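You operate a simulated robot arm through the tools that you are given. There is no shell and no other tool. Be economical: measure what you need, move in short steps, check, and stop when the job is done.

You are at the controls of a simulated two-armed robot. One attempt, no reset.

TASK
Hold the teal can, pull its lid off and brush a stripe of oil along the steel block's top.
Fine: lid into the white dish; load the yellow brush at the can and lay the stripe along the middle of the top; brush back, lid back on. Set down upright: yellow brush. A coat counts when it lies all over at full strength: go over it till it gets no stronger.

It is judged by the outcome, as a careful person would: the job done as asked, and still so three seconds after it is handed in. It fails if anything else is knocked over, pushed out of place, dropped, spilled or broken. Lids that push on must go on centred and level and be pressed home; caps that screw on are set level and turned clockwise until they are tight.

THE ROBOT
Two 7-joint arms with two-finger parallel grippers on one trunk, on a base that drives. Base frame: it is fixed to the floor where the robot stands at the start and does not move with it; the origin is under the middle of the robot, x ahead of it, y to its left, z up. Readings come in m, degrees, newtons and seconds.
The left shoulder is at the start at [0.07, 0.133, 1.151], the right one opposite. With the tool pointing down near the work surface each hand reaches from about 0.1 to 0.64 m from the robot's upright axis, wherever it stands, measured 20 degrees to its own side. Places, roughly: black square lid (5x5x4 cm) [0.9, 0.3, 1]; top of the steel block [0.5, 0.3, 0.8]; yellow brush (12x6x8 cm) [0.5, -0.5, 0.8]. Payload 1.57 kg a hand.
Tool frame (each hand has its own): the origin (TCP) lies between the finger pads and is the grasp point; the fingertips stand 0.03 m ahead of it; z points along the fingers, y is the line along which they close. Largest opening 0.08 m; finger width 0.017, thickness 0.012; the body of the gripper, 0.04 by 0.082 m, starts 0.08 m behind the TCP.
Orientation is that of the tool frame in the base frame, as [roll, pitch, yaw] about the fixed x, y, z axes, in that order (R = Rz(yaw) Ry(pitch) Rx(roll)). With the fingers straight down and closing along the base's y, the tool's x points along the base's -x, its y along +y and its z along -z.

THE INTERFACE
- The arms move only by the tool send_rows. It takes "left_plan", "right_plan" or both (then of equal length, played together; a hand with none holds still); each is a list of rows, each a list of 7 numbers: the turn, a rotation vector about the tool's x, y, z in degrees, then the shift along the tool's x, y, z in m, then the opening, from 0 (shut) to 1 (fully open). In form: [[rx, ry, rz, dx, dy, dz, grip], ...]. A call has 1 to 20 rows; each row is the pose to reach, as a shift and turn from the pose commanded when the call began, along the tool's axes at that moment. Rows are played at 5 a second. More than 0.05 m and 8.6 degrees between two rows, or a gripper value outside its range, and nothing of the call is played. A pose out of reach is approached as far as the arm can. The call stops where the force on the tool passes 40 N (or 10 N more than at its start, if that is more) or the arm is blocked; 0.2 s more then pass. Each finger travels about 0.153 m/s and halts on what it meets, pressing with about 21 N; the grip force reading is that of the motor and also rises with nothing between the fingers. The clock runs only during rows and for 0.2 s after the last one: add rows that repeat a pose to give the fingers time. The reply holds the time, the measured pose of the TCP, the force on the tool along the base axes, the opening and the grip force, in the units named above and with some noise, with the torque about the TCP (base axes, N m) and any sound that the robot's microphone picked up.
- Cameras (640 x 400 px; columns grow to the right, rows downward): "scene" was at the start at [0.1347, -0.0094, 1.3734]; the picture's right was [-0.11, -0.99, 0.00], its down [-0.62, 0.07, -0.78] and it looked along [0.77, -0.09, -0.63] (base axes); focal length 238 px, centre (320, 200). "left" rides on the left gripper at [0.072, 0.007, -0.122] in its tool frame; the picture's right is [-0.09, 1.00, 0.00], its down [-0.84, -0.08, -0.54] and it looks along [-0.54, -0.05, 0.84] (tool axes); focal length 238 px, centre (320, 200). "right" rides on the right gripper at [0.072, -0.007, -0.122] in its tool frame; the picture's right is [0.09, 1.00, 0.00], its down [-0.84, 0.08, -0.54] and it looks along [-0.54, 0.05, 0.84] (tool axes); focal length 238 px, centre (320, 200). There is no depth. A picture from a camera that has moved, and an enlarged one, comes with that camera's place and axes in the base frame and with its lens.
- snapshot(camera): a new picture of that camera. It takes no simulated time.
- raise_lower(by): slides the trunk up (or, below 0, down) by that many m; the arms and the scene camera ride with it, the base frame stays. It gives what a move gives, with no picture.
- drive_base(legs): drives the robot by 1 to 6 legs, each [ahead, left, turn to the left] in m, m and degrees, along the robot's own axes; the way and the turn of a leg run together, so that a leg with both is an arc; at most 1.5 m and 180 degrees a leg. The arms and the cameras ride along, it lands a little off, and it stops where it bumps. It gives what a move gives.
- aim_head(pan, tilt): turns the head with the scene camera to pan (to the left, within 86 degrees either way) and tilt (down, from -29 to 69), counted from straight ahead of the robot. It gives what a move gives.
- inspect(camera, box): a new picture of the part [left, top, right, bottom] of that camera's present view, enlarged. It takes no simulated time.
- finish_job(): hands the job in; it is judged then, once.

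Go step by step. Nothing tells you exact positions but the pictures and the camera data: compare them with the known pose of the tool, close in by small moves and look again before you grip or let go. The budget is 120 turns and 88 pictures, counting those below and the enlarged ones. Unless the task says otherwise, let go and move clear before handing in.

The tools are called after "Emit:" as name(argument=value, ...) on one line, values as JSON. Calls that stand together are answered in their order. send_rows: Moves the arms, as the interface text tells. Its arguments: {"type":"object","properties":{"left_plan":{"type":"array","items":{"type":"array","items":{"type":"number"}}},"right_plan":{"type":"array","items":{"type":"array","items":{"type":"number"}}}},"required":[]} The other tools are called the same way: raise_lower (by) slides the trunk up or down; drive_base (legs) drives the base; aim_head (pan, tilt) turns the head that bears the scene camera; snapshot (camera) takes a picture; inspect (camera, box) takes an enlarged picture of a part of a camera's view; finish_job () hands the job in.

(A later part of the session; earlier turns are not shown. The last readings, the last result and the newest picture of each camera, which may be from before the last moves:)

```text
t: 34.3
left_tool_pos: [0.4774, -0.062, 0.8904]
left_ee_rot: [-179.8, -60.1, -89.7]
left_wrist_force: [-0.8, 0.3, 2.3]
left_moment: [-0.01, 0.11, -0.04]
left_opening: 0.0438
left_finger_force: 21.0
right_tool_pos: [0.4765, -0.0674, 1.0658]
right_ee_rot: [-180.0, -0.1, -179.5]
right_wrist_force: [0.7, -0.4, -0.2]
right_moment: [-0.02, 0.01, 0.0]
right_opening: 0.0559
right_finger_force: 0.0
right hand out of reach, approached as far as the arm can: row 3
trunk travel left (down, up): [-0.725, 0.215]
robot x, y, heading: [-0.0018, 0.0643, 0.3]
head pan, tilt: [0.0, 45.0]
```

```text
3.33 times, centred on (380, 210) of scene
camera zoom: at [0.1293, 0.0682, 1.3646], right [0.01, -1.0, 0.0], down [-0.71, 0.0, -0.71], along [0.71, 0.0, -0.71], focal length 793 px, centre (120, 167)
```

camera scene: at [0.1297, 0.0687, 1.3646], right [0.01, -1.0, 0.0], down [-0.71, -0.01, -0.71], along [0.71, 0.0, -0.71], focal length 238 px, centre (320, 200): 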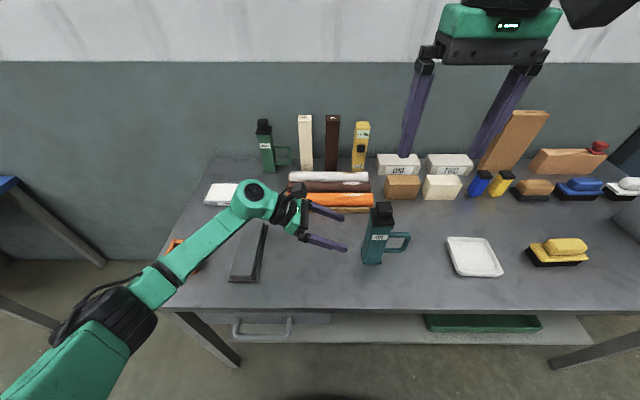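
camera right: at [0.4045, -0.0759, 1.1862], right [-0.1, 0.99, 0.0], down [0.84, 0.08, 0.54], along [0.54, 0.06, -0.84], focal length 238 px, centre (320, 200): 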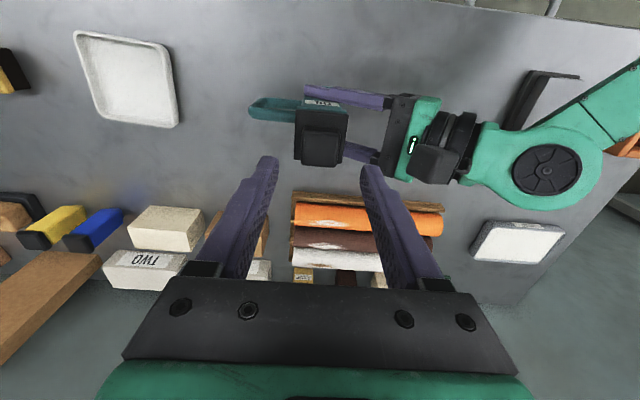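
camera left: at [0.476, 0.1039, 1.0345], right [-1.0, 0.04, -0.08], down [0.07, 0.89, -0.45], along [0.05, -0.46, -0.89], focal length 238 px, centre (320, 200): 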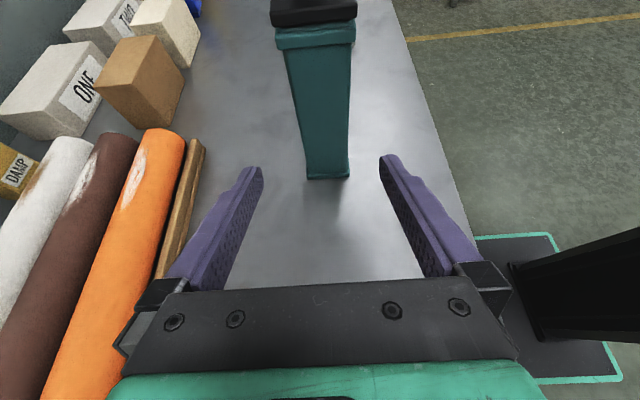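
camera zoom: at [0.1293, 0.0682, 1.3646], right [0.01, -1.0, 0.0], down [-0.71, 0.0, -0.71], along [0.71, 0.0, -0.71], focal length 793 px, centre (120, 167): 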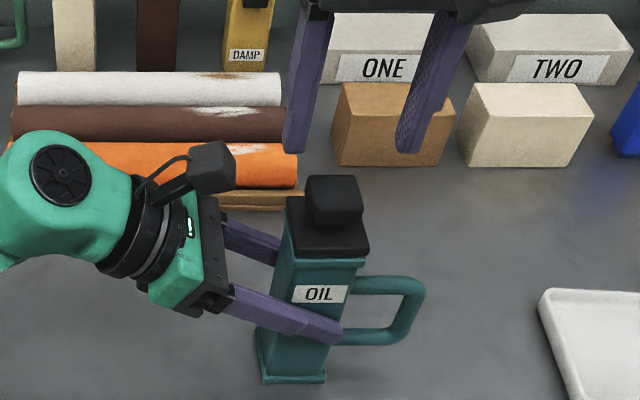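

The fingers are centred over the knob, with room to the left camera. I'll go down to z ≈ 1.003 and close on the knob.

Emit:
send_rows(right_plan=[[0, 0, 0, -0.002, 0.001, 0.025, 0.7], [0, 0, 0, -0.002, 0.001, 0.05, 0.7], [0, 0, 0, -0.002, 0.001, 0.062, 0.7], [0, 0, 0, -0.002, 0.001, 0.062, 0.7]])

Emit:
inspect(camera="scene", box=[330, 170, 430, 240])

Emit:
inspect(camera="right", box=[220, 60, 420, 200])

```text
t: 35.3
left_tool_pos: [0.4778, -0.0619, 0.8907]
left_ee_rot: [-180.0, -60.2, -89.5]
left_wrist_force: [-1.2, 1.5, 1.5]
left_moment: [-0.04, 0.15, -0.01]
left_opening: 0.0438
left_finger_force: 21.5
right_tool_pos: [0.4792, -0.0662, 1.0037]
right_ee_rot: [179.8, 0.0, -179.5]
right_wrist_force: [-0.5, -0.7, -0.4]
right_moment: [0.02, 0.03, 0.01]
right_opening: 0.056
right_finger_force: 0.0
trunk travel left (down, up): [-0.725, 0.215]
robot x, y, heading: [-0.0005, 0.0691, 0.7]
head pan, tilt: [0.0, 45.0]
```

```text
5.71 times, centred on (380, 205) of scene
camera zoom: at [0.1294, 0.0681, 1.3646], right [0.01, -1.0, 0.0], down [-0.71, 0.0, -0.71], along [0.71, 0.0, -0.71], focal length 1359 px, centre (-23, 171)
```

zoom: 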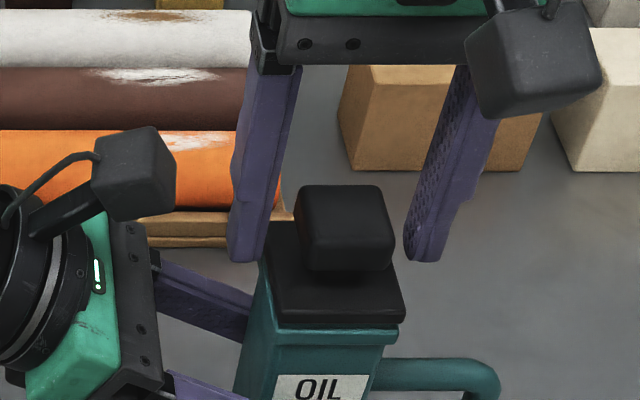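

```text
2.86 times, centred on (320, 130) of right
camera zoom: at [0.4074, -0.0744, 1.1241], right [-0.1, 0.99, 0.0], down [0.84, 0.08, 0.54], along [0.54, 0.06, -0.84], focal length 681 px, centre (320, 400)
```

zoom: 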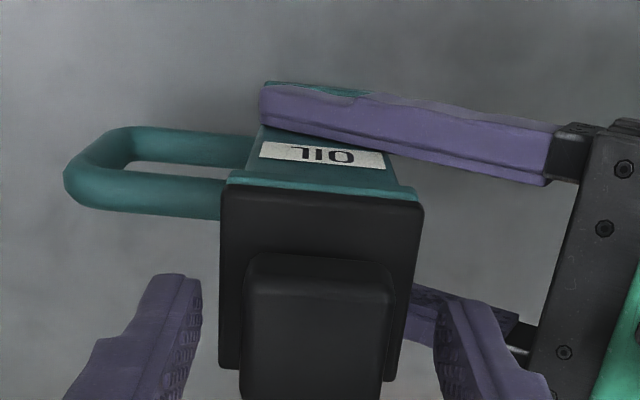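

The fingers flank the knob and sit just above the plate. Closing now.

Emit:
send_rows(right_plan=[[0, 0, 0, 0, 0, 0, 0.45], [0, 0, 0, 0, 0, 0, 0.2], [0, 0, 0, 0, 0, 0, 0.2], [0, 0, 0, 0, 0, 0, 0.2]])

Emit:
inspect(camera="scene", box=[330, 170, 430, 240])

```text
t: 36.3
left_tool_pos: [0.4784, -0.0615, 0.8909]
left_ee_rot: [-179.8, -60.2, -89.6]
left_wrist_force: [0.6, 0.8, 1.1]
left_moment: [0.14, 0.12, 0.01]
left_opening: 0.0438
left_finger_force: 21.0
right_tool_pos: [0.4794, -0.0654, 1.0033]
right_ee_rot: [179.8, -0.1, -179.4]
right_wrist_force: [0.0, -0.1, 0.8]
right_moment: [-0.04, 0.0, -0.01]
right_opening: 0.0307
right_finger_force: 21.1
trunk travel left (down, up): [-0.725, 0.215]
robot x, y, heading: [0.0003, 0.0691, 0.6]
head pan, tilt: [0.0, 45.0]
heard: snap
```

```text
5.71 times, centred on (380, 205) of scene
camera zoom: at [0.1297, 0.0683, 1.3646], right [0.01, -1.0, 0.0], down [-0.71, -0.01, -0.71], along [0.71, 0.0, -0.71], focal length 1359 px, centre (-23, 171)
```

zoom: 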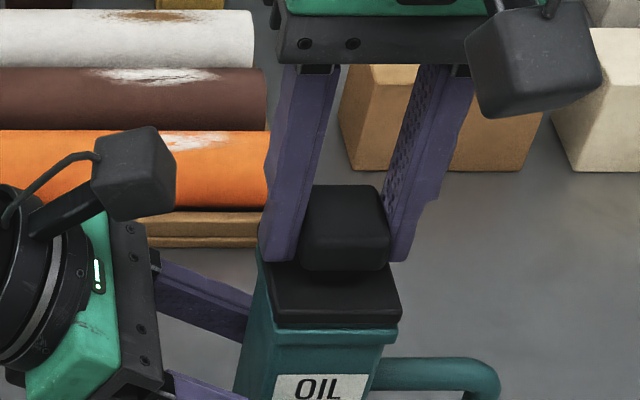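

I heard a snap as the grip closed, probably the lid letting go. I'll pull straight up slowly.

Emit:
send_rows(right_plan=[[0, 0, 0, 0, 0, -0.005, 0.2], [0, 0, 0, 0, 0, -0.01, 0.2], [0, 0, 0, 0, 0, -0.015, 0.2], [0, 0, 0, 0, 0, -0.025, 0.2], [0, 0, 0, 0, 0, -0.04, 0.2], [0, 0, 0, 0, 0, -0.06, 0.2], [0, 0, 0, 0, 0, -0.08, 0.2]])

Emit:
snapshot(camera="scene")

Emit:
inspect(camera="scene", box=[320, 150, 440, 270])

```text
t: 37.9
left_tool_pos: [0.4777, -0.0619, 0.8898]
left_ee_rot: [-179.9, -60.1, -89.6]
left_wrist_force: [-0.3, 1.5, 2.2]
left_moment: [0.13, 0.06, -0.04]
left_opening: 0.0437
left_finger_force: 20.3
right_tool_pos: [0.4808, -0.0638, 1.0823]
right_ee_rot: [179.9, -0.2, -179.6]
right_wrist_force: [-1.1, 0.2, -0.8]
right_moment: [-0.03, 0.0, 0.01]
right_opening: 0.0307
right_finger_force: 21.0
trunk travel left (down, up): [-0.725, 0.215]
robot x, y, heading: [-0.0054, 0.0673, 0.2]
head pan, tilt: [0.0, 45.0]
```

```text
51 pictures are left
camera scene: at [0.1298, 0.0682, 1.3646], right [0.01, -1.0, 0.0], down [-0.71, -0.01, -0.71], along [0.71, 0.0, -0.71], focal length 238 px, centre (320, 200)
```

scene: 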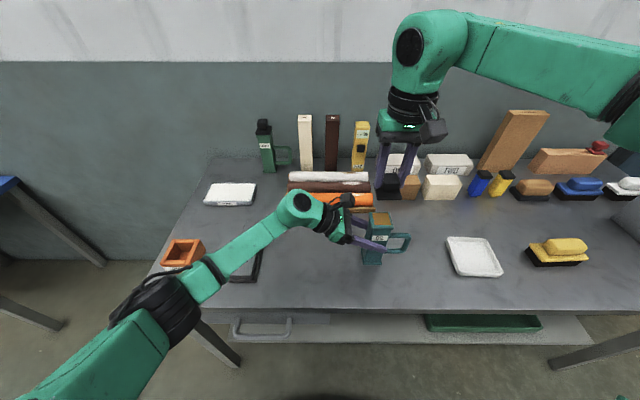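

```text
3.33 times, centred on (380, 210) of scene
camera zoom: at [0.1298, 0.0682, 1.3646], right [0.01, -1.0, 0.0], down [-0.71, -0.01, -0.71], along [0.71, 0.0, -0.71], focal length 793 px, centre (120, 167)
```

zoom: 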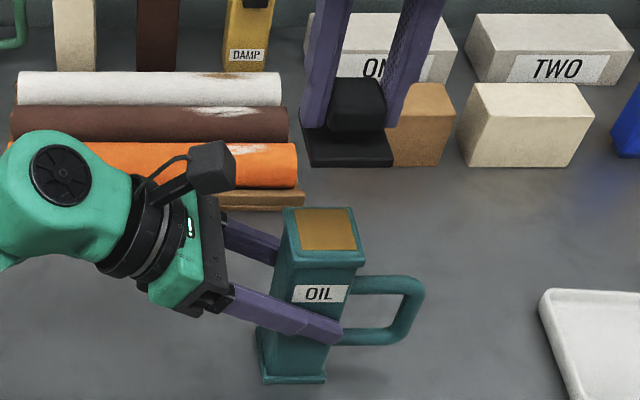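

The lid is off and amber oil shows at the mouth. I'll carry the lid over the dish, centred near (0.48, -0.352), and lower it partway.

Emit:
send_rows(right_plan=[[0, 0, 0, 0, -0.036, 0, 0.2], [0, 0, 0, 0, -0.072, 0, 0.2], [0, 0, 0, 0, -0.108, 0, 0.2], [0, 0, 0, 0, -0.144, 0.01, 0.2], [0, 0, 0, 0, -0.18, 0.03, 0.2], [0, 0, 0, 0, -0.216, 0.06, 0.2], [0, 0, 0, 0, -0.252, 0.09, 0.2], [0, 0, 0, 0, -0.288, 0.12, 0.2], [0, 0, 0, 0, -0.288, 0.16, 0.2], [0, 0, 0, 0, -0.288, 0.19, 0.2], [0, 0, 0, 0, -0.288, 0.19, 0.2]])

Emit:
inspect(camera="scene", box=[410, 190, 550, 300])

Emit:
snapshot(camera="right")

```text
t: 40.3
left_tool_pos: [0.4775, -0.0618, 0.8902]
left_ee_rot: [-179.9, -60.2, -89.7]
left_wrist_force: [-1.5, 0.1, 2.1]
left_moment: [0.03, 0.08, 0.02]
left_opening: 0.0438
left_finger_force: 20.9
right_tool_pos: [0.4422, -0.2917, 0.8957]
right_ee_rot: [-179.9, -0.2, -179.6]
right_wrist_force: [0.0, 0.9, 0.0]
right_moment: [0.01, 0.01, -0.03]
right_opening: 0.0308
right_finger_force: 21.2
right hand out of reach, approached as far as the arm can: row 6, 7, 8, 9, 10, 11
trunk travel left (down, up): [-0.725, 0.215]
robot x, y, heading: [-0.003, 0.069, 0.4]
head pan, tilt: [0.0, 45.0]
```

```text
3.64 times, centred on (480, 245) of scene
camera zoom: at [0.1296, 0.0678, 1.3646], right [0.01, -1.0, 0.0], down [-0.71, 0.0, -0.71], along [0.71, 0.0, -0.71], focal length 865 px, centre (-262, 36)
```

zoom: 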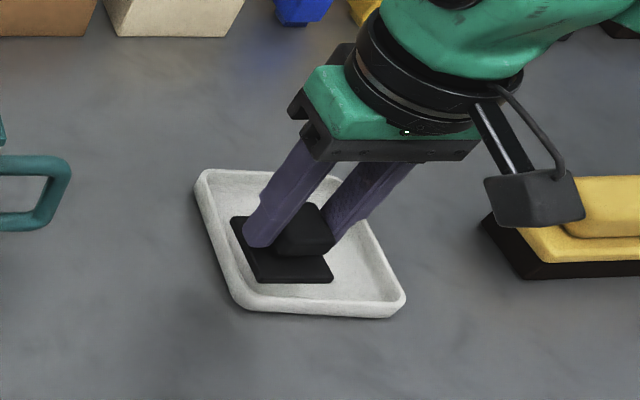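

```text
48 pictures are left
camera right: at [0.3703, -0.2999, 1.0164], right [-0.1, 1.0, 0.0], down [0.84, 0.08, 0.54], along [0.54, 0.05, -0.84], focal length 238 px, centre (320, 200)
```

right: 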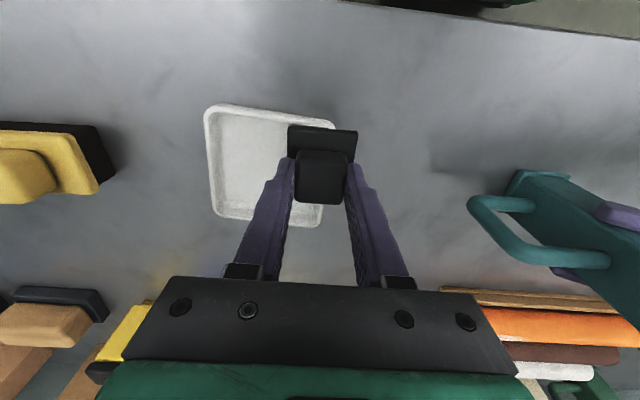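

The dish is a little out of reach from here. I'll let go of the can with the left hand, back it out, lift the lid, and drive a bit to the right.

Emit:
send_rows(left_plan=[[0, 0, 0, 0, 0, 0, 0.7], [0, 0, 0, 0, 0, 0, 1], [0, 0, 0, 0, 0, 0, 1], [0, 0, 0, -0.011, 0, -0.031, 1], [0, 0, 0, -0.022, 0, -0.062, 1], [0, 0, 0, -0.033, 0, -0.095, 1], [0, 0, 0, -0.01, 0, -0.13, 1], [0, 0, 0, 0.025, 0, -0.16, 1], [0, 0, 0, 0.06, 0, -0.19, 1], [0, 0, 0, 0.1, 0, -0.215, 1]], right_plan=[[0, 0, 0, 0, 0, 0, 0.2], [0, 0, 0, 0, 0, -0.02, 0.2], [0, 0, 0, 0, 0, -0.04, 0.2], [0, 0, 0, 0, 0, -0.06, 0.2], [0, 0, 0, 0, 0, -0.08, 0.2], [0, 0, 0, 0, 0, -0.1, 0.2], [0, 0, 0, 0, 0, -0.12, 0.2], [0, 0, 0, 0, 0, -0.14, 0.2], [0, 0, 0, 0, 0, -0.15, 0.2], [0, 0, 0, 0, 0, -0.15, 0.2]])

Emit:
drive_base(legs=[[0, -0.26, 0]])

Emit:
snapshot(camera="scene")

```text
t: 42.5
left_tool_pos: [0.473, 0.0759, 1.085]
left_ee_rot: [-179.9, -60.0, -89.6]
left_wrist_force: [-0.5, 0.0, 0.3]
left_moment: [0.01, 0.03, 0.03]
left_opening: 0.0798
left_finger_force: 0.0
right_tool_pos: [0.4443, -0.2904, 1.0456]
right_ee_rot: [179.9, -0.1, -179.6]
right_wrist_force: [0.3, -0.2, -0.3]
right_moment: [0.0, 0.02, 0.02]
right_opening: 0.0308
right_finger_force: 21.6
trunk travel left (down, up): [-0.725, 0.215]
robot x, y, heading: [-0.0012, 0.067, 0.3]
head pan, tilt: [0.0, 45.0]
```

```text
t: 44.4
left_tool_pos: [0.4768, -0.1857, 1.0846]
left_ee_rot: [-180.0, -60.1, -89.0]
left_wrist_force: [-0.8, -0.4, 0.1]
left_moment: [-0.01, 0.05, 0.02]
left_opening: 0.0798
left_finger_force: 0.0
right_tool_pos: [0.4493, -0.55, 1.0473]
right_ee_rot: [-180.0, -0.1, -179.1]
right_wrist_force: [0.6, 0.7, -0.1]
right_moment: [0.0, -0.01, 0.0]
right_opening: 0.0306
right_finger_force: 21.7
trunk travel left (down, up): [-0.725, 0.215]
robot x, y, heading: [-0.0003, -0.196, 0.6]
head pan, tilt: [0.0, 45.0]
```

```text
47 pictures are left
camera scene: at [0.1328, -0.1946, 1.3645], right [0.01, -1.0, 0.0], down [-0.71, -0.01, -0.71], along [0.71, 0.01, -0.71], focal length 238 px, centre (320, 200)
```

scene: 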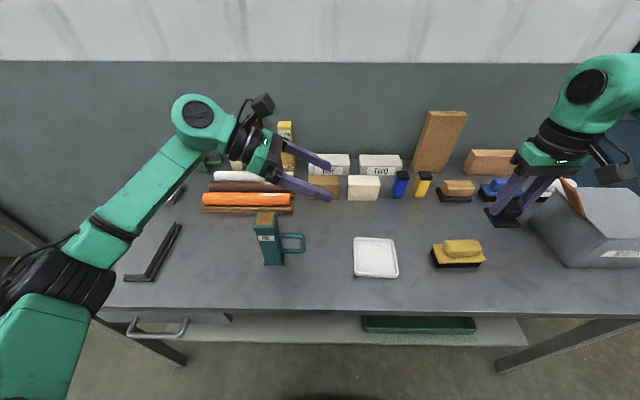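

The can is undisturbed and the dish is now in front of the right arm. I'll move the lid over the dish centre, about (0.481, -0.345), and lower it to z 0.90.

Emit:
send_rows(right_plan=[[0, 0, 0, -0.006, 0.035, 0, 0.2], [0, 0, 0, -0.012, 0.07, 0, 0.2], [0, 0, 0, -0.018, 0.105, 0, 0.2], [0, 0, 0, -0.024, 0.14, 0, 0.2], [0, 0, 0, -0.03, 0.175, 0.02, 0.2], [0, 0, 0, -0.034, 0.205, 0.05, 0.2], [0, 0, 0, -0.034, 0.205, 0.09, 0.2], [0, 0, 0, -0.034, 0.205, 0.13, 0.2], [0, 0, 0, -0.034, 0.205, 0.147, 0.2], [0, 0, 0, -0.034, 0.205, 0.147, 0.2]])

Emit:
inspect(camera="scene", box=[310, 190, 450, 300])

```text
t: 46.6
left_tool_pos: [0.4778, -0.1865, 1.0835]
left_ee_rot: [-179.9, -60.0, -89.2]
left_wrist_force: [-0.9, -0.6, 0.4]
left_moment: [0.02, -0.06, 0.03]
left_opening: 0.0803
left_finger_force: 0.0
right_tool_pos: [0.4779, -0.3473, 0.8982]
right_ee_rot: [-180.0, 0.0, -179.1]
right_wrist_force: [-0.9, -0.8, -0.1]
right_moment: [0.01, -0.01, -0.01]
right_opening: 0.0308
right_finger_force: 20.4
trunk travel left (down, up): [-0.725, 0.215]
robot x, y, heading: [0.0012, -0.1989, 0.8]
head pan, tilt: [0.0, 45.0]
```

```text
3.64 times, centred on (380, 245) of scene
camera zoom: at [0.1326, -0.1959, 1.3646], right [0.01, -1.0, 0.0], down [-0.71, -0.01, -0.71], along [0.71, 0.01, -0.71], focal length 865 px, centre (102, 36)
```

zoom: 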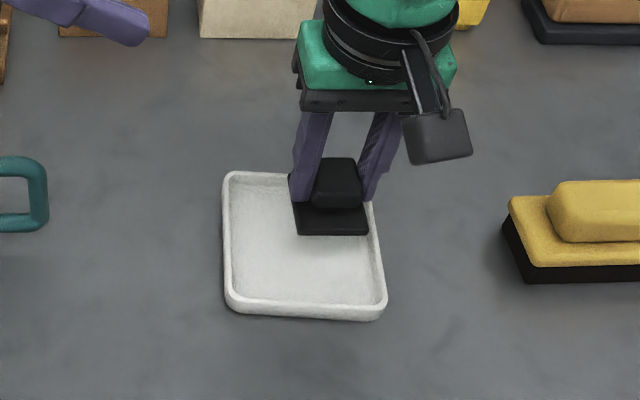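

The lid is over the dish. I'll nudge it to the centre and lower it.

Emit:
send_rows(right_plan=[[0, 0, 0, 0.003, 0.006, 0.015, 0.2], [0, 0, 0, 0.003, 0.006, 0.03, 0.2], [0, 0, 0, 0.003, 0.006, 0.038, 0.2], [0, 0, 0, 0.003, 0.006, 0.042, 0.2], [0, 0, 0, 0.003, 0.006, 0.042, 0.2]])

Emit:
inspect(camera="scene", box=[330, 210, 420, 290])

```text
t: 47.8
left_tool_pos: [0.4762, -0.1861, 1.0851]
left_ee_rot: [-180.0, -60.1, -89.1]
left_wrist_force: [0.1, -0.3, -0.5]
left_moment: [0.0, -0.02, 0.0]
left_opening: 0.0799
left_finger_force: 0.1
right_tool_pos: [0.4676, -0.3457, 0.8639]
right_ee_rot: [179.9, -0.1, -179.1]
right_wrist_force: [0.0, 0.1, -0.2]
right_moment: [0.0, -0.02, 0.0]
right_opening: 0.0308
right_finger_force: 20.7
right hand out of reach, approached as far as the arm can: row 2, 3, 4, 5
trunk travel left (down, up): [-0.725, 0.215]
robot x, y, heading: [-0.0013, -0.1997, 0.8]
head pan, tilt: [0.0, 45.0]
```

```text
5.00 times, centred on (375, 250) of scene
camera zoom: at [0.1328, -0.1958, 1.3646], right [0.01, -1.0, 0.0], down [-0.71, -0.01, -0.71], along [0.71, 0.01, -0.71], focal length 1189 px, centre (45, -50)
```

zoom: 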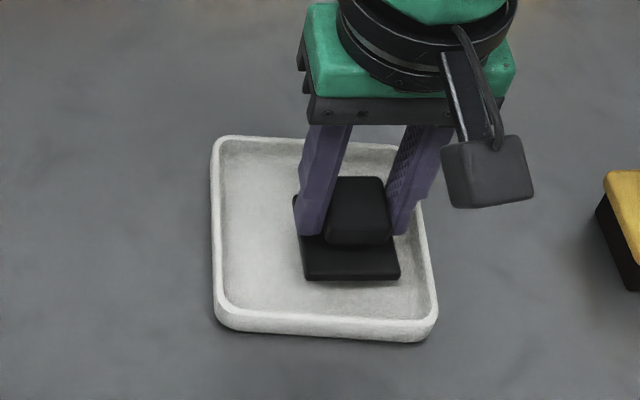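

The arm is stretched too far to get down there. The table edge is at about x 0.345 and the base front at about 0.18, so I'll lift the lid and drive 0.1 m ahead for better reach.

Emit:
send_rows(right_plan=[[0, 0, 0, 0, 0, -0.03, 0.2], [0, 0, 0, 0, 0, -0.06, 0.2], [0, 0, 0, 0.03, 0, -0.09, 0.2], [0, 0, 0, 0.06, 0, -0.09, 0.2], [0, 0, 0, 0.09, 0, -0.09, 0.2], [0, 0, 0, 0.09, 0, -0.09, 0.2]])

Emit:
drive_base(legs=[[0.1, 0, -0.5]])

Emit:
snapshot(camera="scene")

```text
t: 49.2
left_tool_pos: [0.4768, -0.187, 1.0831]
left_ee_rot: [179.9, -60.0, -89.1]
left_wrist_force: [-0.1, -0.2, 0.2]
left_moment: [-0.05, -0.02, -0.02]
left_opening: 0.0803
left_finger_force: 0.0
right_tool_pos: [0.3775, -0.3528, 0.9514]
right_ee_rot: [180.0, -0.1, -179.1]
right_wrist_force: [0.1, 0.2, 0.4]
right_moment: [0.0, 0.04, -0.02]
right_opening: 0.0308
right_finger_force: 21.2
trunk travel left (down, up): [-0.725, 0.215]
robot x, y, heading: [0.0012, -0.1975, 0.6]
head pan, tilt: [0.0, 45.0]
```

```text
t: 50.4
left_tool_pos: [0.5776, -0.1902, 1.0851]
left_ee_rot: [-180.0, -60.1, -89.9]
left_wrist_force: [0.3, 0.1, -0.4]
left_moment: [0.02, 0.01, -0.01]
left_opening: 0.0798
left_finger_force: 0.0
right_tool_pos: [0.4779, -0.3552, 0.9522]
right_ee_rot: [180.0, -0.1, -179.6]
right_wrist_force: [0.6, 0.2, -0.6]
right_moment: [0.0, 0.02, 0.03]
right_opening: 0.0308
right_finger_force: 20.6
trunk travel left (down, up): [-0.725, 0.215]
robot x, y, heading: [0.1028, -0.1966, 0.2]
head pan, tilt: [0.0, 45.0]
```

```text
44 pictures are left
camera scene: at [0.2332, -0.1959, 1.3647], right [0.01, -1.0, 0.0], down [-0.71, 0.0, -0.71], along [0.71, 0.0, -0.71], focal length 238 px, centre (320, 200)
```

scene: 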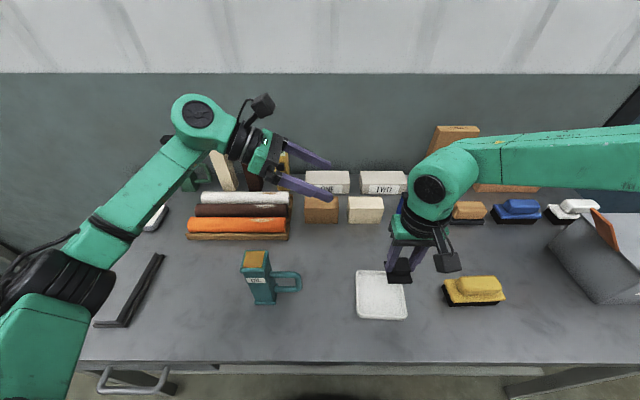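

The drive went well. Now I'll lower the lid into the dish centre.

Emit:
send_rows(right_plan=[[0, 0, 0, 0.003, 0.014, 0.03, 0.2], [0, 0, 0, 0.003, 0.014, 0.06, 0.2], [0, 0, 0, 0.003, 0.014, 0.08, 0.2], [0, 0, 0, 0.003, 0.014, 0.09, 0.2], [0, 0, 0, 0.003, 0.014, 0.096, 0.2], [0, 0, 0, 0.003, 0.014, 0.096, 0.2]])

Emit:
inspect(camera="scene", box=[340, 240, 440, 330])

```text
t: 51.8
left_tool_pos: [0.577, -0.1891, 1.0849]
left_ee_rot: [179.9, -60.0, -89.6]
left_wrist_force: [1.0, 1.2, -0.3]
left_moment: [0.03, -0.02, -0.01]
left_opening: 0.08
left_finger_force: 0.0
right_tool_pos: [0.4754, -0.3404, 0.8542]
right_ee_rot: [-180.0, 0.0, -179.6]
right_wrist_force: [0.7, -0.1, 0.0]
right_moment: [-0.02, 0.04, 0.03]
right_opening: 0.0309
right_finger_force: 20.7
trunk travel left (down, up): [-0.725, 0.215]
robot x, y, heading: [0.1048, -0.1948, 0.2]
head pan, tilt: [0.0, 45.0]
```

```text
4.44 times, centred on (390, 285) of scene
camera zoom: at [0.2343, -0.1959, 1.3646], right [0.01, -1.0, 0.0], down [-0.71, 0.0, -0.71], along [0.71, 0.0, -0.71], focal length 1057 px, centre (9, -178)
```

zoom: 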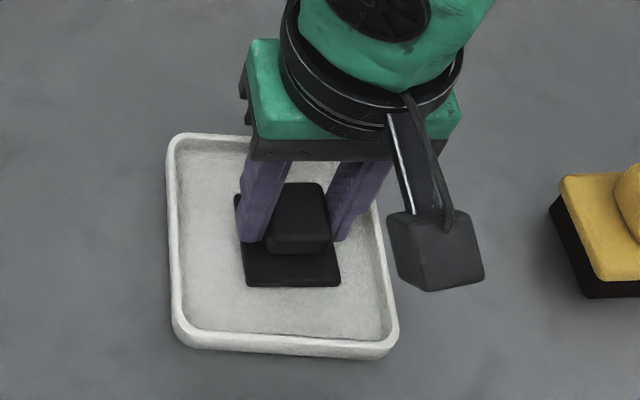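

Well placed and near the floor of the dish. I'll ease down until it touches.

Emit:
send_rows(right_plan=[[0, 0, 0, 0, 0, 0.002, 0.2], [0, 0, 0, 0, 0, 0.004, 0.2], [0, 0, 0, 0, 0, 0.006, 0.2], [0, 0, 0, 0, 0, 0.006, 0.2]])

```text
t: 52.8
left_tool_pos: [0.5797, -0.1896, 1.0854]
left_ee_rot: [179.9, -60.2, -89.8]
left_wrist_force: [0.1, -0.1, -0.5]
left_moment: [0.02, -0.03, 0.02]
left_opening: 0.08
left_finger_force: 0.0
right_tool_pos: [0.4755, -0.3393, 0.8492]
right_ee_rot: [-180.0, -0.1, -179.8]
right_wrist_force: [-0.7, 0.3, 0.3]
right_moment: [0.0, 0.04, 0.01]
right_opening: 0.031
right_finger_force: 20.9
trunk travel left (down, up): [-0.725, 0.215]
robot x, y, heading: [0.109, -0.1978, 0.4]
head pan, tilt: [0.0, 45.0]
```

Emit:
send_rows(right_plan=[[0, 0, 0, 0, 0, 0.002, 0.2], [0, 0, 0, 0, 0, 0.004, 0.2], [0, 0, 0, 0, 0, 0.004, 0.2]])

Emit:
inspect(camera="scene", box=[340, 240, 440, 330])

```text
t: 53.6
left_tool_pos: [0.5781, -0.1902, 1.0859]
left_ee_rot: [-179.7, -60.1, -89.8]
left_wrist_force: [0.2, 1.0, -0.1]
left_moment: [-0.01, 0.01, 0.02]
left_opening: 0.0798
left_finger_force: 0.1
right_tool_pos: [0.4754, -0.3403, 0.8479]
right_ee_rot: [179.9, 0.2, -179.7]
right_wrist_force: [2.4, -1.6, 13.7]
right_moment: [-0.06, 0.1, 0.02]
right_opening: 0.0306
right_finger_force: 20.7
trunk travel left (down, up): [-0.725, 0.215]
robot x, y, heading: [0.1043, -0.1954, 0.2]
head pan, tilt: [0.0, 45.0]
```

```text
4.44 times, centred on (390, 285) of scene
camera zoom: at [0.233, -0.1956, 1.3649], right [0.01, -1.0, 0.0], down [-0.71, 0.0, -0.71], along [0.71, 0.0, -0.71], focal length 1057 px, centre (9, -178)
```

zoom: 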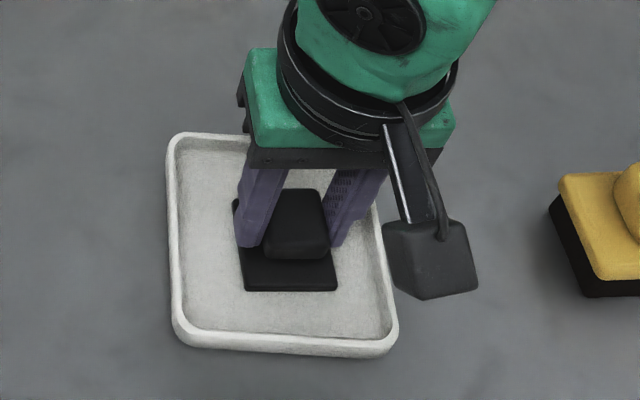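

The lid is touching the dish floor. I'll let go and rise.

Emit:
send_rows(right_plan=[[0, 0, 0, 0, 0, -0.001, 0.2], [0, 0, 0, 0, 0, -0.001, 0.5], [0, 0, 0, 0, 0, -0.001, 0.65], [0, 0, 0, 0, 0, -0.001, 0.65], [0, 0, 0, 0, 0, -0.03, 0.65], [0, 0, 0, 0, 0, -0.07, 0.65], [0, 0, 0, 0, 0, -0.11, 0.8], [0, 0, 0, 0, 0, -0.15, 1], [0, 0, 0, 0, 0, -0.19, 1]])

Emit:
snapshot(camera="scene")

Emit:
inspect(camera="scene", box=[340, 240, 520, 330])

```text
t: 55.6
left_tool_pos: [0.5766, -0.1902, 1.0865]
left_ee_rot: [-179.8, -60.2, -89.8]
left_wrist_force: [0.2, 0.4, 0.4]
left_moment: [0.05, 0.0, 0.02]
left_opening: 0.0799
left_finger_force: 0.1
right_tool_pos: [0.4767, -0.3388, 1.0386]
right_ee_rot: [180.0, -0.1, -179.6]
right_wrist_force: [0.2, 0.2, -0.4]
right_moment: [-0.05, -0.02, 0.0]
right_opening: 0.0799
right_finger_force: 0.1
trunk travel left (down, up): [-0.725, 0.215]
robot x, y, heading: [0.1028, -0.1972, 0.2]
head pan, tilt: [0.0, 45.0]
```

```text
41 pictures are left
camera scene: at [0.2335, -0.1954, 1.3646], right [0.01, -1.0, 0.0], down [-0.71, 0.0, -0.71], along [0.71, 0.0, -0.71], focal length 238 px, centre (320, 200)
```

scene: 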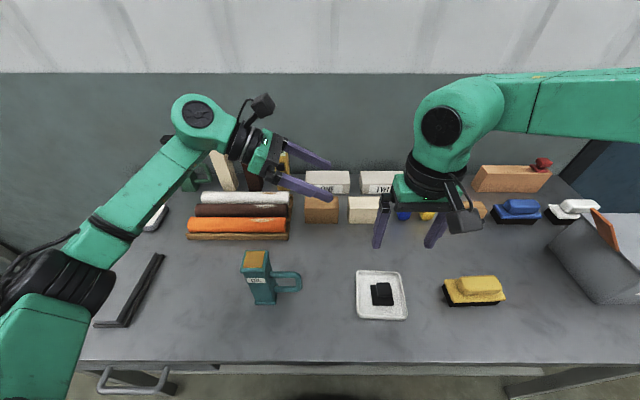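

```text
3.56 times, centred on (430, 285) of scene
camera zoom: at [0.2335, -0.1954, 1.3646], right [0.01, -1.0, 0.0], down [-0.71, 0.0, -0.71], along [0.71, 0.0, -0.71], focal length 846 px, centre (-71, -102)
```

zoom: 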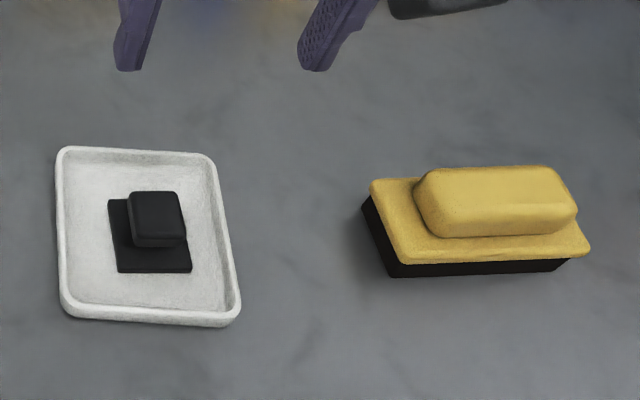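

The lid sits flat in the dish. The brush is centred near (0.481, -0.553), its long axis about 3° off y and its grip between z 0.828 and 0.858. I'll turn the right hand 87° and hover over it.

Emit:
send_rows(right_plan=[[0, 0, 7.25, 0, -0.018, 0, 1], [0, 0, 14.5, 0, -0.036, 0, 1], [0, 0, 21.75, 0, -0.054, 0, 1], [0, 0, 29, 0, -0.071, 0, 1], [0, 0, 36.25, 0, -0.089, 0, 1], [0, 0, 43.5, 0, -0.107, 0, 1], [0, 0, 50.75, 0, -0.125, 0, 1], [0, 0, 58, -0.001, -0.143, 0, 1], [0, 0, 65.25, -0.002, -0.161, 0, 1], [0, 0, 72.5, -0.003, -0.178, 0.01, 1], [0, 0, 79.75, -0.004, -0.196, 0.03, 1], [0, 0, 87, -0.004, -0.214, 0.05, 1], [0, 0, 87, -0.004, -0.214, 0.08, 1], [0, 0, 87, -0.004, -0.214, 0.08, 1]])

Emit:
snapshot(camera="right")

Emit:
inspect(camera="scene", box=[400, 200, 540, 320])

```text
t: 58.6
left_tool_pos: [0.578, -0.1889, 1.0858]
left_ee_rot: [-179.9, -60.1, -89.8]
left_wrist_force: [-0.1, 0.6, 0.0]
left_moment: [-0.01, -0.02, 0.0]
left_opening: 0.08
left_finger_force: 0.2
right_tool_pos: [0.4809, -0.5543, 0.9563]
right_ee_rot: [-179.9, 0.0, 93.3]
right_wrist_force: [0.8, 0.1, -0.4]
right_moment: [0.02, 0.03, -0.01]
right_opening: 0.08
right_finger_force: 0.0
trunk travel left (down, up): [-0.725, 0.215]
robot x, y, heading: [0.1028, -0.1967, 0.2]
head pan, tilt: [0.0, 45.0]
```

```text
39 pictures are left
camera right: at [0.47, -0.4832, 1.0775], right [0.99, 0.15, 0.0], down [0.13, -0.83, 0.54], along [0.08, -0.54, -0.84], focal length 238 px, centre (320, 200)
```

right: 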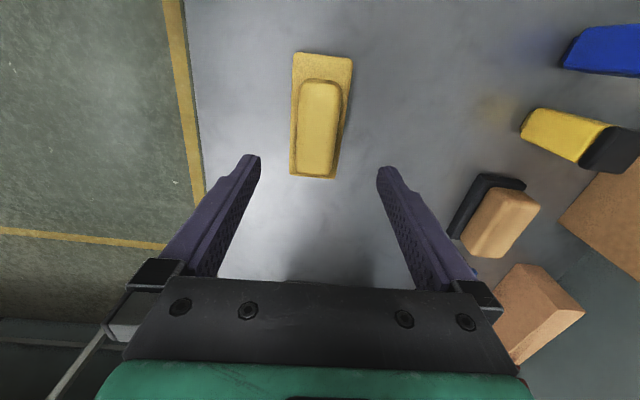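

```text
3.33 times, centred on (470, 260) of scene
camera zoom: at [0.234, -0.1957, 1.3646], right [0.01, -1.0, 0.0], down [-0.71, 0.0, -0.71], along [0.71, 0.0, -0.71], focal length 793 px, centre (-180, 0)
```

zoom: 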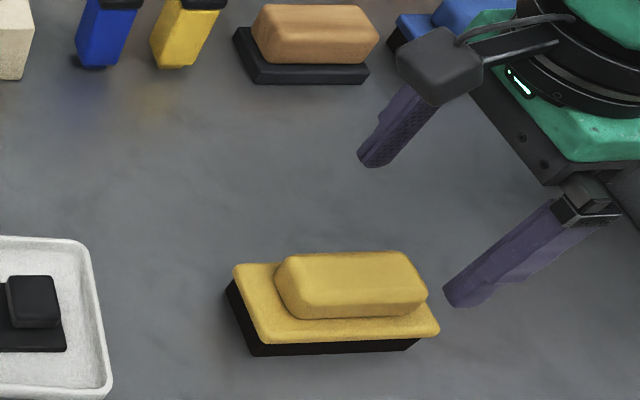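

The brush grip is centred near (0.478, -0.552), just under the hand. I'll go down to z 0.862 and check before closing.

Emit:
send_rows(right_plan=[[0, 0, -0.7, 0.003, -0.003, 0.03, 1], [0, 0, -0.7, 0.003, -0.003, 0.06, 1], [0, 0, -0.7, 0.003, -0.003, 0.085, 1], [0, 0, -0.7, 0.003, -0.003, 0.094, 1], [0, 0, -0.7, 0.003, -0.003, 0.094, 1]])

Emit:
inspect(camera="scene", box=[420, 240, 540, 320])

Emit:
inspect(camera="right", box=[200, 60, 440, 220])

```text
t: 59.8
left_tool_pos: [0.5782, -0.189, 1.0856]
left_ee_rot: [-179.9, -60.1, -89.8]
left_wrist_force: [0.6, -0.1, -0.2]
left_moment: [0.01, -0.01, 0.0]
left_opening: 0.08
left_finger_force: 0.1
right_tool_pos: [0.4795, -0.5505, 0.8614]
right_ee_rot: [-179.9, 0.0, 94.0]
right_wrist_force: [0.1, 0.8, -0.3]
right_moment: [0.04, -0.04, 0.03]
right_opening: 0.08
right_finger_force: 0.1
trunk travel left (down, up): [-0.725, 0.215]
robot x, y, heading: [0.104, -0.1969, 0.6]
head pan, tilt: [0.0, 45.0]
```

```text
5.00 times, centred on (480, 280) of scene
camera zoom: at [0.2342, -0.1959, 1.3646], right [0.01, -1.0, 0.0], down [-0.71, 0.0, -0.71], along [0.71, 0.0, -0.71], focal length 1189 px, centre (-480, -200)
```

zoom: 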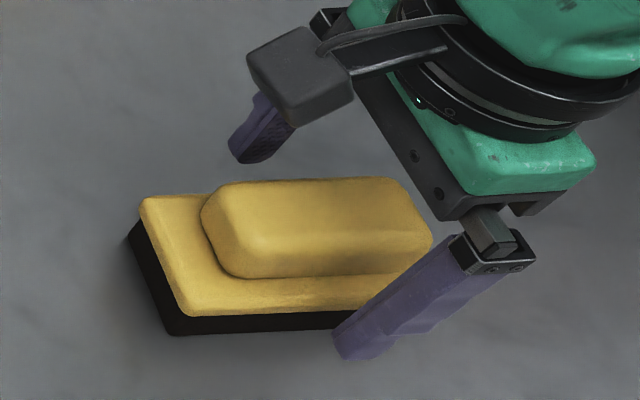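

```text
2.50 times, centred on (320, 140) of right
camera zoom: at [0.4676, -0.4812, 0.9829], right [0.99, 0.16, 0.0], down [0.14, -0.83, 0.54], along [0.09, -0.53, -0.84], focal length 596 px, centre (320, 350)
```

zoom: 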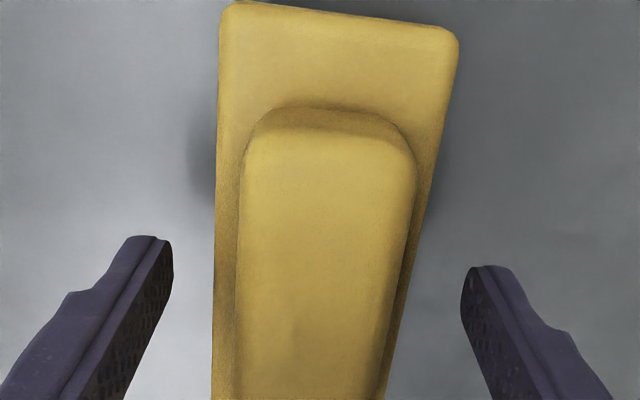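

The fingers are centred on the grip and above the base plate. Closing.

Emit:
send_rows(right_plan=[[0, 0, 0, 0, 0, 0, 0.75], [0, 0, 0, 0, 0, 0, 0.5], [0, 0, 0, 0, 0, 0, 0.3], [0, 0, 0, 0, 0, 0, 0.15], [0, 0, 0, 0, 0, 0, 0.15], [0, 0, 0, 0, 0, 0, 0.15]])

Emit:
inspect(camera="scene", box=[420, 240, 540, 320])

```text
t: 61.2
left_tool_pos: [0.5793, -0.1898, 1.0856]
left_ee_rot: [180.0, -60.1, -89.7]
left_wrist_force: [0.6, 0.4, 0.4]
left_moment: [0.01, 0.01, -0.02]
left_opening: 0.0802
left_finger_force: 0.1
right_tool_pos: [0.4803, -0.5511, 0.8625]
right_ee_rot: [-179.9, 0.0, 94.1]
right_wrist_force: [0.2, 0.0, 0.4]
right_moment: [-0.04, -0.01, 0.02]
right_opening: 0.0532
right_finger_force: 21.6
trunk travel left (down, up): [-0.725, 0.215]
robot x, y, heading: [0.1013, -0.1973, 0.5]
head pan, tilt: [0.0, 45.0]
```

```text
5.00 times, centred on (480, 280) of scene
camera zoom: at [0.2344, -0.196, 1.3645], right [0.01, -1.0, 0.0], down [-0.71, 0.0, -0.71], along [0.71, 0.0, -0.71], focal length 1189 px, centre (-480, -200)
```

zoom: 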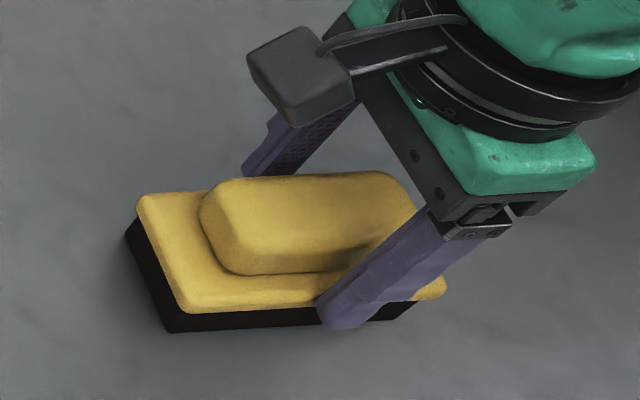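

The opening (53 mm) means the fingertips are on the base plate, not the grip. I'll open, rise 20 mm and close again.

Emit:
send_rows(right_plan=[[0, 0, 0, 0, 0, 0, 0.85], [0, 0, 0, 0, 0, 0, 1], [0, 0, 0, 0, 0, -0.01, 1], [0, 0, 0, 0, 0, -0.018, 1], [0, 0, 0, 0, 0, -0.018, 0.7], [0, 0, 0, 0, 0, -0.018, 0.4], [0, 0, 0, 0, 0, -0.018, 0.15], [0, 0, 0, 0, 0, -0.018, 0.15], [0, 0, 0, 0, 0, -0.018, 0.15]])

Emit:
inspect(camera="scene", box=[420, 240, 540, 320])

```text
t: 63.2
left_tool_pos: [0.5783, -0.1901, 1.0846]
left_ee_rot: [-180.0, -60.1, -89.8]
left_wrist_force: [-0.5, 0.2, -1.4]
left_moment: [-0.01, -0.01, -0.05]
left_opening: 0.0798
left_finger_force: 0.1
right_tool_pos: [0.4783, -0.5526, 0.8805]
right_ee_rot: [-179.9, 0.0, 94.0]
right_wrist_force: [0.2, 0.2, 1.8]
right_moment: [0.03, 0.02, -0.05]
right_opening: 0.0355
right_finger_force: 20.9
trunk travel left (down, up): [-0.725, 0.215]
robot x, y, heading: [0.1011, -0.1968, 0.2]
head pan, tilt: [0.0, 45.0]
```

```text
5.00 times, centred on (480, 280) of scene
camera zoom: at [0.2343, -0.1958, 1.3646], right [0.01, -1.0, 0.0], down [-0.71, 0.0, -0.71], along [0.71, 0.0, -0.71], focal length 1189 px, centre (-480, -200)
```

zoom: 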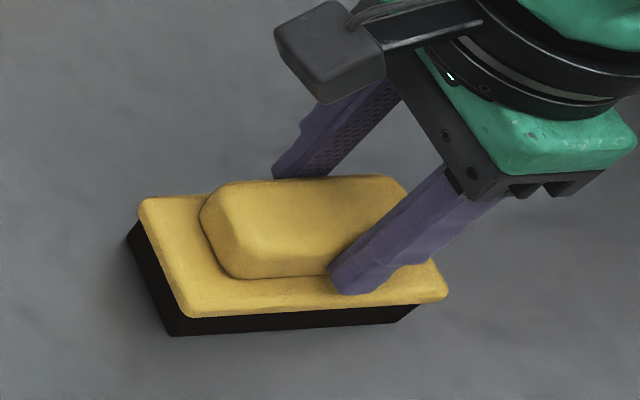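

The grip is held at 35.5 mm, and the brush's underside is 0.080 m below the TCP. I'll lift it and turn it back so its long axis lies along x.

Emit:
send_rows(right_plan=[[0, 0, 0, 0, 0, -0.03, 0.15], [0, 0, 0, 0, 0, -0.07, 0.15], [0, 0, 0, 0, 0, -0.11, 0.15], [0, 0, 0, 0, 0, -0.15, 0.15], [0, 0, -7.8, 0.01, 0, -0.19, 0.15], [0, 0, -15.6, 0.02, 0, -0.2, 0.15], [0, 0, -23.4, 0.03, 0, -0.2, 0.15], [0, 0, -31.2, 0.04, -0.005, -0.2, 0.15], [0, 0, -39, 0.05, -0.01, -0.2, 0.15], [0, 0, -46.8, 0.06, -0.015, -0.2, 0.15], [0, 0, -54.6, 0.07, -0.02, -0.2, 0.15], [0, 0, -62.4, 0.08, -0.025, -0.2, 0.15], [0, 0, -70.2, 0.09, -0.03, -0.2, 0.15], [0, 0, -78, 0.1, -0.03, -0.2, 0.15], [0, 0, -86, 0.11, -0.03, -0.2, 0.15], [0, 0, -86, 0.11, -0.03, -0.2, 0.15]])

Emit:
snapshot(camera="scene")

```text
t: 66.6
left_tool_pos: [0.5785, -0.1886, 1.0846]
left_ee_rot: [180.0, -60.0, -89.6]
left_wrist_force: [-0.5, -1.0, -0.1]
left_moment: [0.05, 0.0, 0.02]
left_opening: 0.08
left_finger_force: 0.2
right_tool_pos: [0.4393, -0.4449, 1.0804]
right_ee_rot: [-179.9, -0.1, -179.8]
right_wrist_force: [0.2, -0.5, -1.2]
right_moment: [-0.01, -0.03, -0.03]
right_opening: 0.0358
right_finger_force: 20.7
trunk travel left (down, up): [-0.725, 0.215]
robot x, y, heading: [0.1043, -0.1956, 0.5]
head pan, tilt: [0.0, 45.0]
```

```text
33 pictures are left
camera scene: at [0.2343, -0.1964, 1.3645], right [0.01, -1.0, 0.0], down [-0.71, 0.0, -0.71], along [0.71, 0.0, -0.71], focal length 238 px, centre (320, 200)
```

scene: 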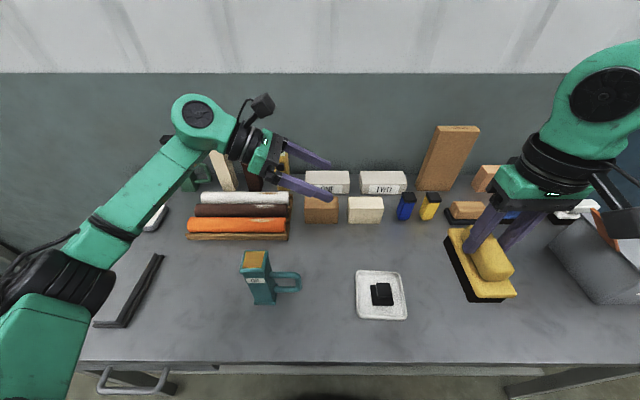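

The brush is held level. Now I'll drive left so that the can is in front of the right shoulder.

Emit:
drive_base(legs=[[0, 0.24, -0.3]])

```text
t: 68.4
left_tool_pos: [0.5778, 0.0478, 1.0837]
left_ee_rot: [180.0, -60.0, -90.0]
left_wrist_force: [0.2, -0.3, 0.4]
left_moment: [0.0, -0.02, 0.01]
left_opening: 0.0798
left_finger_force: 0.1
right_tool_pos: [0.4364, -0.2067, 1.0814]
right_ee_rot: [180.0, -0.1, 179.6]
right_wrist_force: [-1.1, 0.0, -1.6]
right_moment: [-0.01, -0.03, 0.02]
right_opening: 0.0353
right_finger_force: 21.0
trunk travel left (down, up): [-0.725, 0.215]
robot x, y, heading: [0.1039, 0.0499, 0.1]
head pan, tilt: [0.0, 45.0]
```

I'll bring the left hand down beside the can again.

Emit:
send_rows(left_plan=[[0, 0, 0, 0, 0.02, -0.006, 1], [0, 0, 0, 0, 0.045, -0.009, 1], [0, 0, 0, -0.03, 0.07, 0.008, 1], [0, 0, 0, -0.07, 0.085, 0.03, 1], [0, 0, 0, -0.11, 0.099, 0.053, 1], [0, 0, 0, -0.14, 0.099, 0.07, 1], [0, 0, 0, -0.161, 0.099, 0.081, 1], [0, 0, 0, -0.161, 0.099, 0.081, 1]])

Emit:
snapshot(camera="scene")

```text
t: 70.2
left_tool_pos: [0.4797, 0.06, 0.9063]
left_ee_rot: [-179.9, -60.0, -90.1]
left_wrist_force: [-0.3, 0.0, -0.2]
left_moment: [0.02, -0.03, 0.01]
left_opening: 0.0801
left_finger_force: 0.1
right_tool_pos: [0.4375, -0.206, 1.0807]
right_ee_rot: [180.0, -0.2, 179.7]
right_wrist_force: [0.4, -0.1, -1.1]
right_moment: [0.0, -0.02, -0.03]
right_opening: 0.0356
right_finger_force: 21.6
trunk travel left (down, up): [-0.725, 0.215]
robot x, y, heading: [0.1052, 0.0496, 0.0]
head pan, tilt: [0.0, 45.0]
```

```text
32 pictures are left
camera scene: at [0.2336, 0.0443, 1.3646], right [0.0, -1.0, 0.0], down [-0.71, 0.0, -0.71], along [0.71, 0.0, -0.71], focal length 238 px, centre (320, 200)
```

scene: 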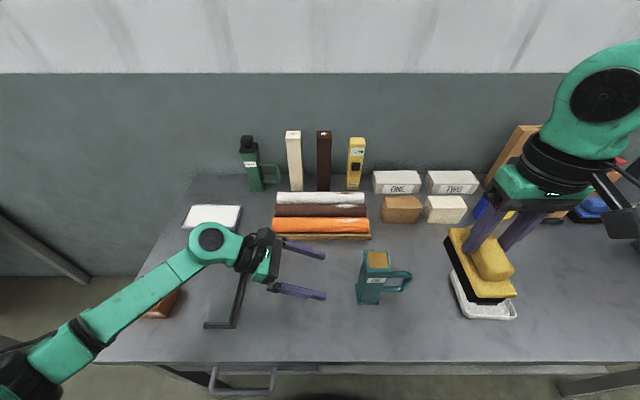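

Everything is in place, so I'll advance and grip the can.

Emit:
send_rows(left_plan=[[0, 0, 0, 0.011, 0.001, 0.029, 1], [0, 0, 0, 0.021, 0.001, 0.058, 1], [0, 0, 0, 0.032, 0.001, 0.087, 1], [0, 0, 0, 0.042, 0.001, 0.1145, 1], [0, 0, 0, 0.042, 0.001, 0.1145, 0.7], [0, 0, 0, 0.042, 0.001, 0.1145, 0.5], [0, 0, 0, 0.042, 0.001, 0.1145, 0.3], [0, 0, 0, 0.042, 0.001, 0.1145, 0.3], [0, 0, 0, 0.042, 0.001, 0.1145, 0.3]])

Emit:
inspect(camera="scene", box=[300, 210, 440, 310])

```text
t: 72.2
left_tool_pos: [0.4813, -0.0622, 0.884]
left_ee_rot: [180.0, -60.1, -90.0]
left_wrist_force: [0.0, 0.6, 0.0]
left_moment: [0.03, 0.02, -0.02]
left_opening: 0.0441
left_finger_force: 20.8
right_tool_pos: [0.439, -0.2043, 1.0806]
right_ee_rot: [-180.0, -0.1, 179.8]
right_wrist_force: [-0.4, 1.3, -2.2]
right_moment: [0.01, -0.01, 0.01]
right_opening: 0.0354
right_finger_force: 20.7
trunk travel left (down, up): [-0.725, 0.215]
robot x, y, heading: [0.1027, 0.0431, 0.0]
head pan, tilt: [0.0, 45.0]
```

```text
4.00 times, centred on (370, 260) of scene
camera zoom: at [0.2341, 0.0441, 1.3645], right [0.0, -1.0, 0.0], down [-0.71, 0.0, -0.71], along [0.71, 0.0, -0.71], focal length 951 px, centre (120, -40)
```

zoom: 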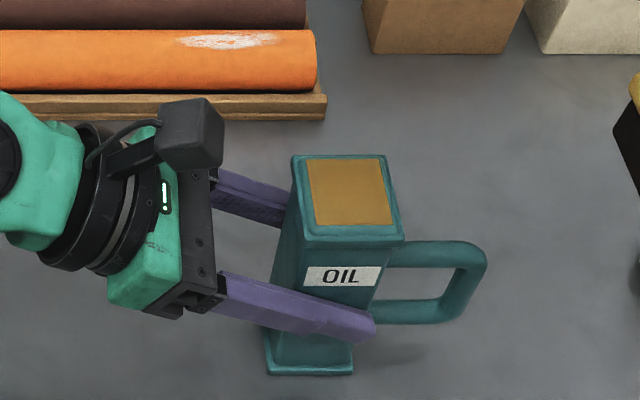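

The can is held, with its mouth at about (0.481, -0.067, 0.957). I'll move the brush over it and come down to just above.

Emit:
send_rows(right_plan=[[0, 0, 0, -0.005, 0.01, -0.02, 0.15], [0, 0, 0, -0.015, 0.045, -0.02, 0.15], [0, 0, 0, -0.025, 0.08, -0.02, 0.15], [0, 0, 0, -0.035, 0.11, -0.02, 0.15], [0, 0, 0, -0.042, 0.137, -0.02, 0.15], [0, 0, 0, -0.042, 0.137, 0.01, 0.15], [0, 0, 0, -0.042, 0.137, 0.03, 0.15], [0, 0, 0, -0.042, 0.137, 0.03, 0.15]])

Emit:
inspect(camera="scene", box=[300, 200, 440, 310])

```text
t: 74.0
left_tool_pos: [0.4805, -0.0624, 0.8854]
left_ee_rot: [-179.9, -60.1, -90.0]
left_wrist_force: [-0.6, -0.7, -0.4]
left_moment: [0.01, 0.0, -0.01]
left_opening: 0.0439
left_finger_force: 20.6
right_tool_pos: [0.4813, -0.0667, 1.0525]
right_ee_rot: [180.0, -0.2, 179.7]
right_wrist_force: [-0.4, 0.6, -1.3]
right_moment: [0.0, -0.01, 0.0]
right_opening: 0.0356
right_finger_force: 20.9
trunk travel left (down, up): [-0.725, 0.215]
robot x, y, heading: [0.1015, 0.0442, -0.1]
head pan, tilt: [0.0, 45.0]
```

```text
3.64 times, centred on (370, 255) of scene
camera zoom: at [0.2339, 0.0448, 1.3645], right [0.0, -1.0, 0.0], down [-0.71, 0.0, -0.71], along [0.71, 0.0, -0.71], focal length 865 px, centre (138, 0)
```

zoom: 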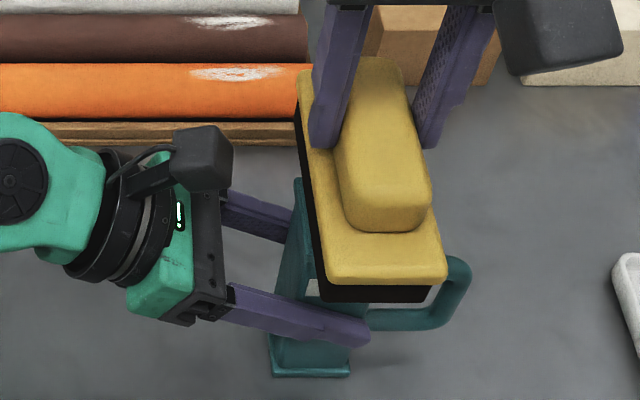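

The brush is centred over the mouth. I'll lower it in small steps until it just presses.

Emit:
send_rows(right_plan=[[0, 0, 0, 0, 0, 0.004, 0.15], [0, 0, 0, 0, 0, 0.008, 0.15], [0, 0, 0, 0, 0, 0.01, 0.15], [0, 0, 0, 0, 0, 0.012, 0.15], [0, 0, 0, 0, 0, 0.012, 0.15]])

```text
t: 75.2
left_tool_pos: [0.48, -0.0621, 0.8844]
left_ee_rot: [-179.9, -59.9, -90.1]
left_wrist_force: [2.1, 0.4, -5.0]
left_moment: [-0.28, -0.17, 0.03]
left_opening: 0.044
left_finger_force: 20.4
right_tool_pos: [0.4799, -0.0673, 1.0404]
right_ee_rot: [180.0, 0.1, 179.7]
right_wrist_force: [0.1, -1.2, 11.9]
right_moment: [-0.13, 0.01, -0.02]
right_opening: 0.0356
right_finger_force: 21.3
trunk travel left (down, up): [-0.725, 0.215]
robot x, y, heading: [0.1094, 0.0448, 0.4]
head pan, tilt: [0.0, 45.0]
```

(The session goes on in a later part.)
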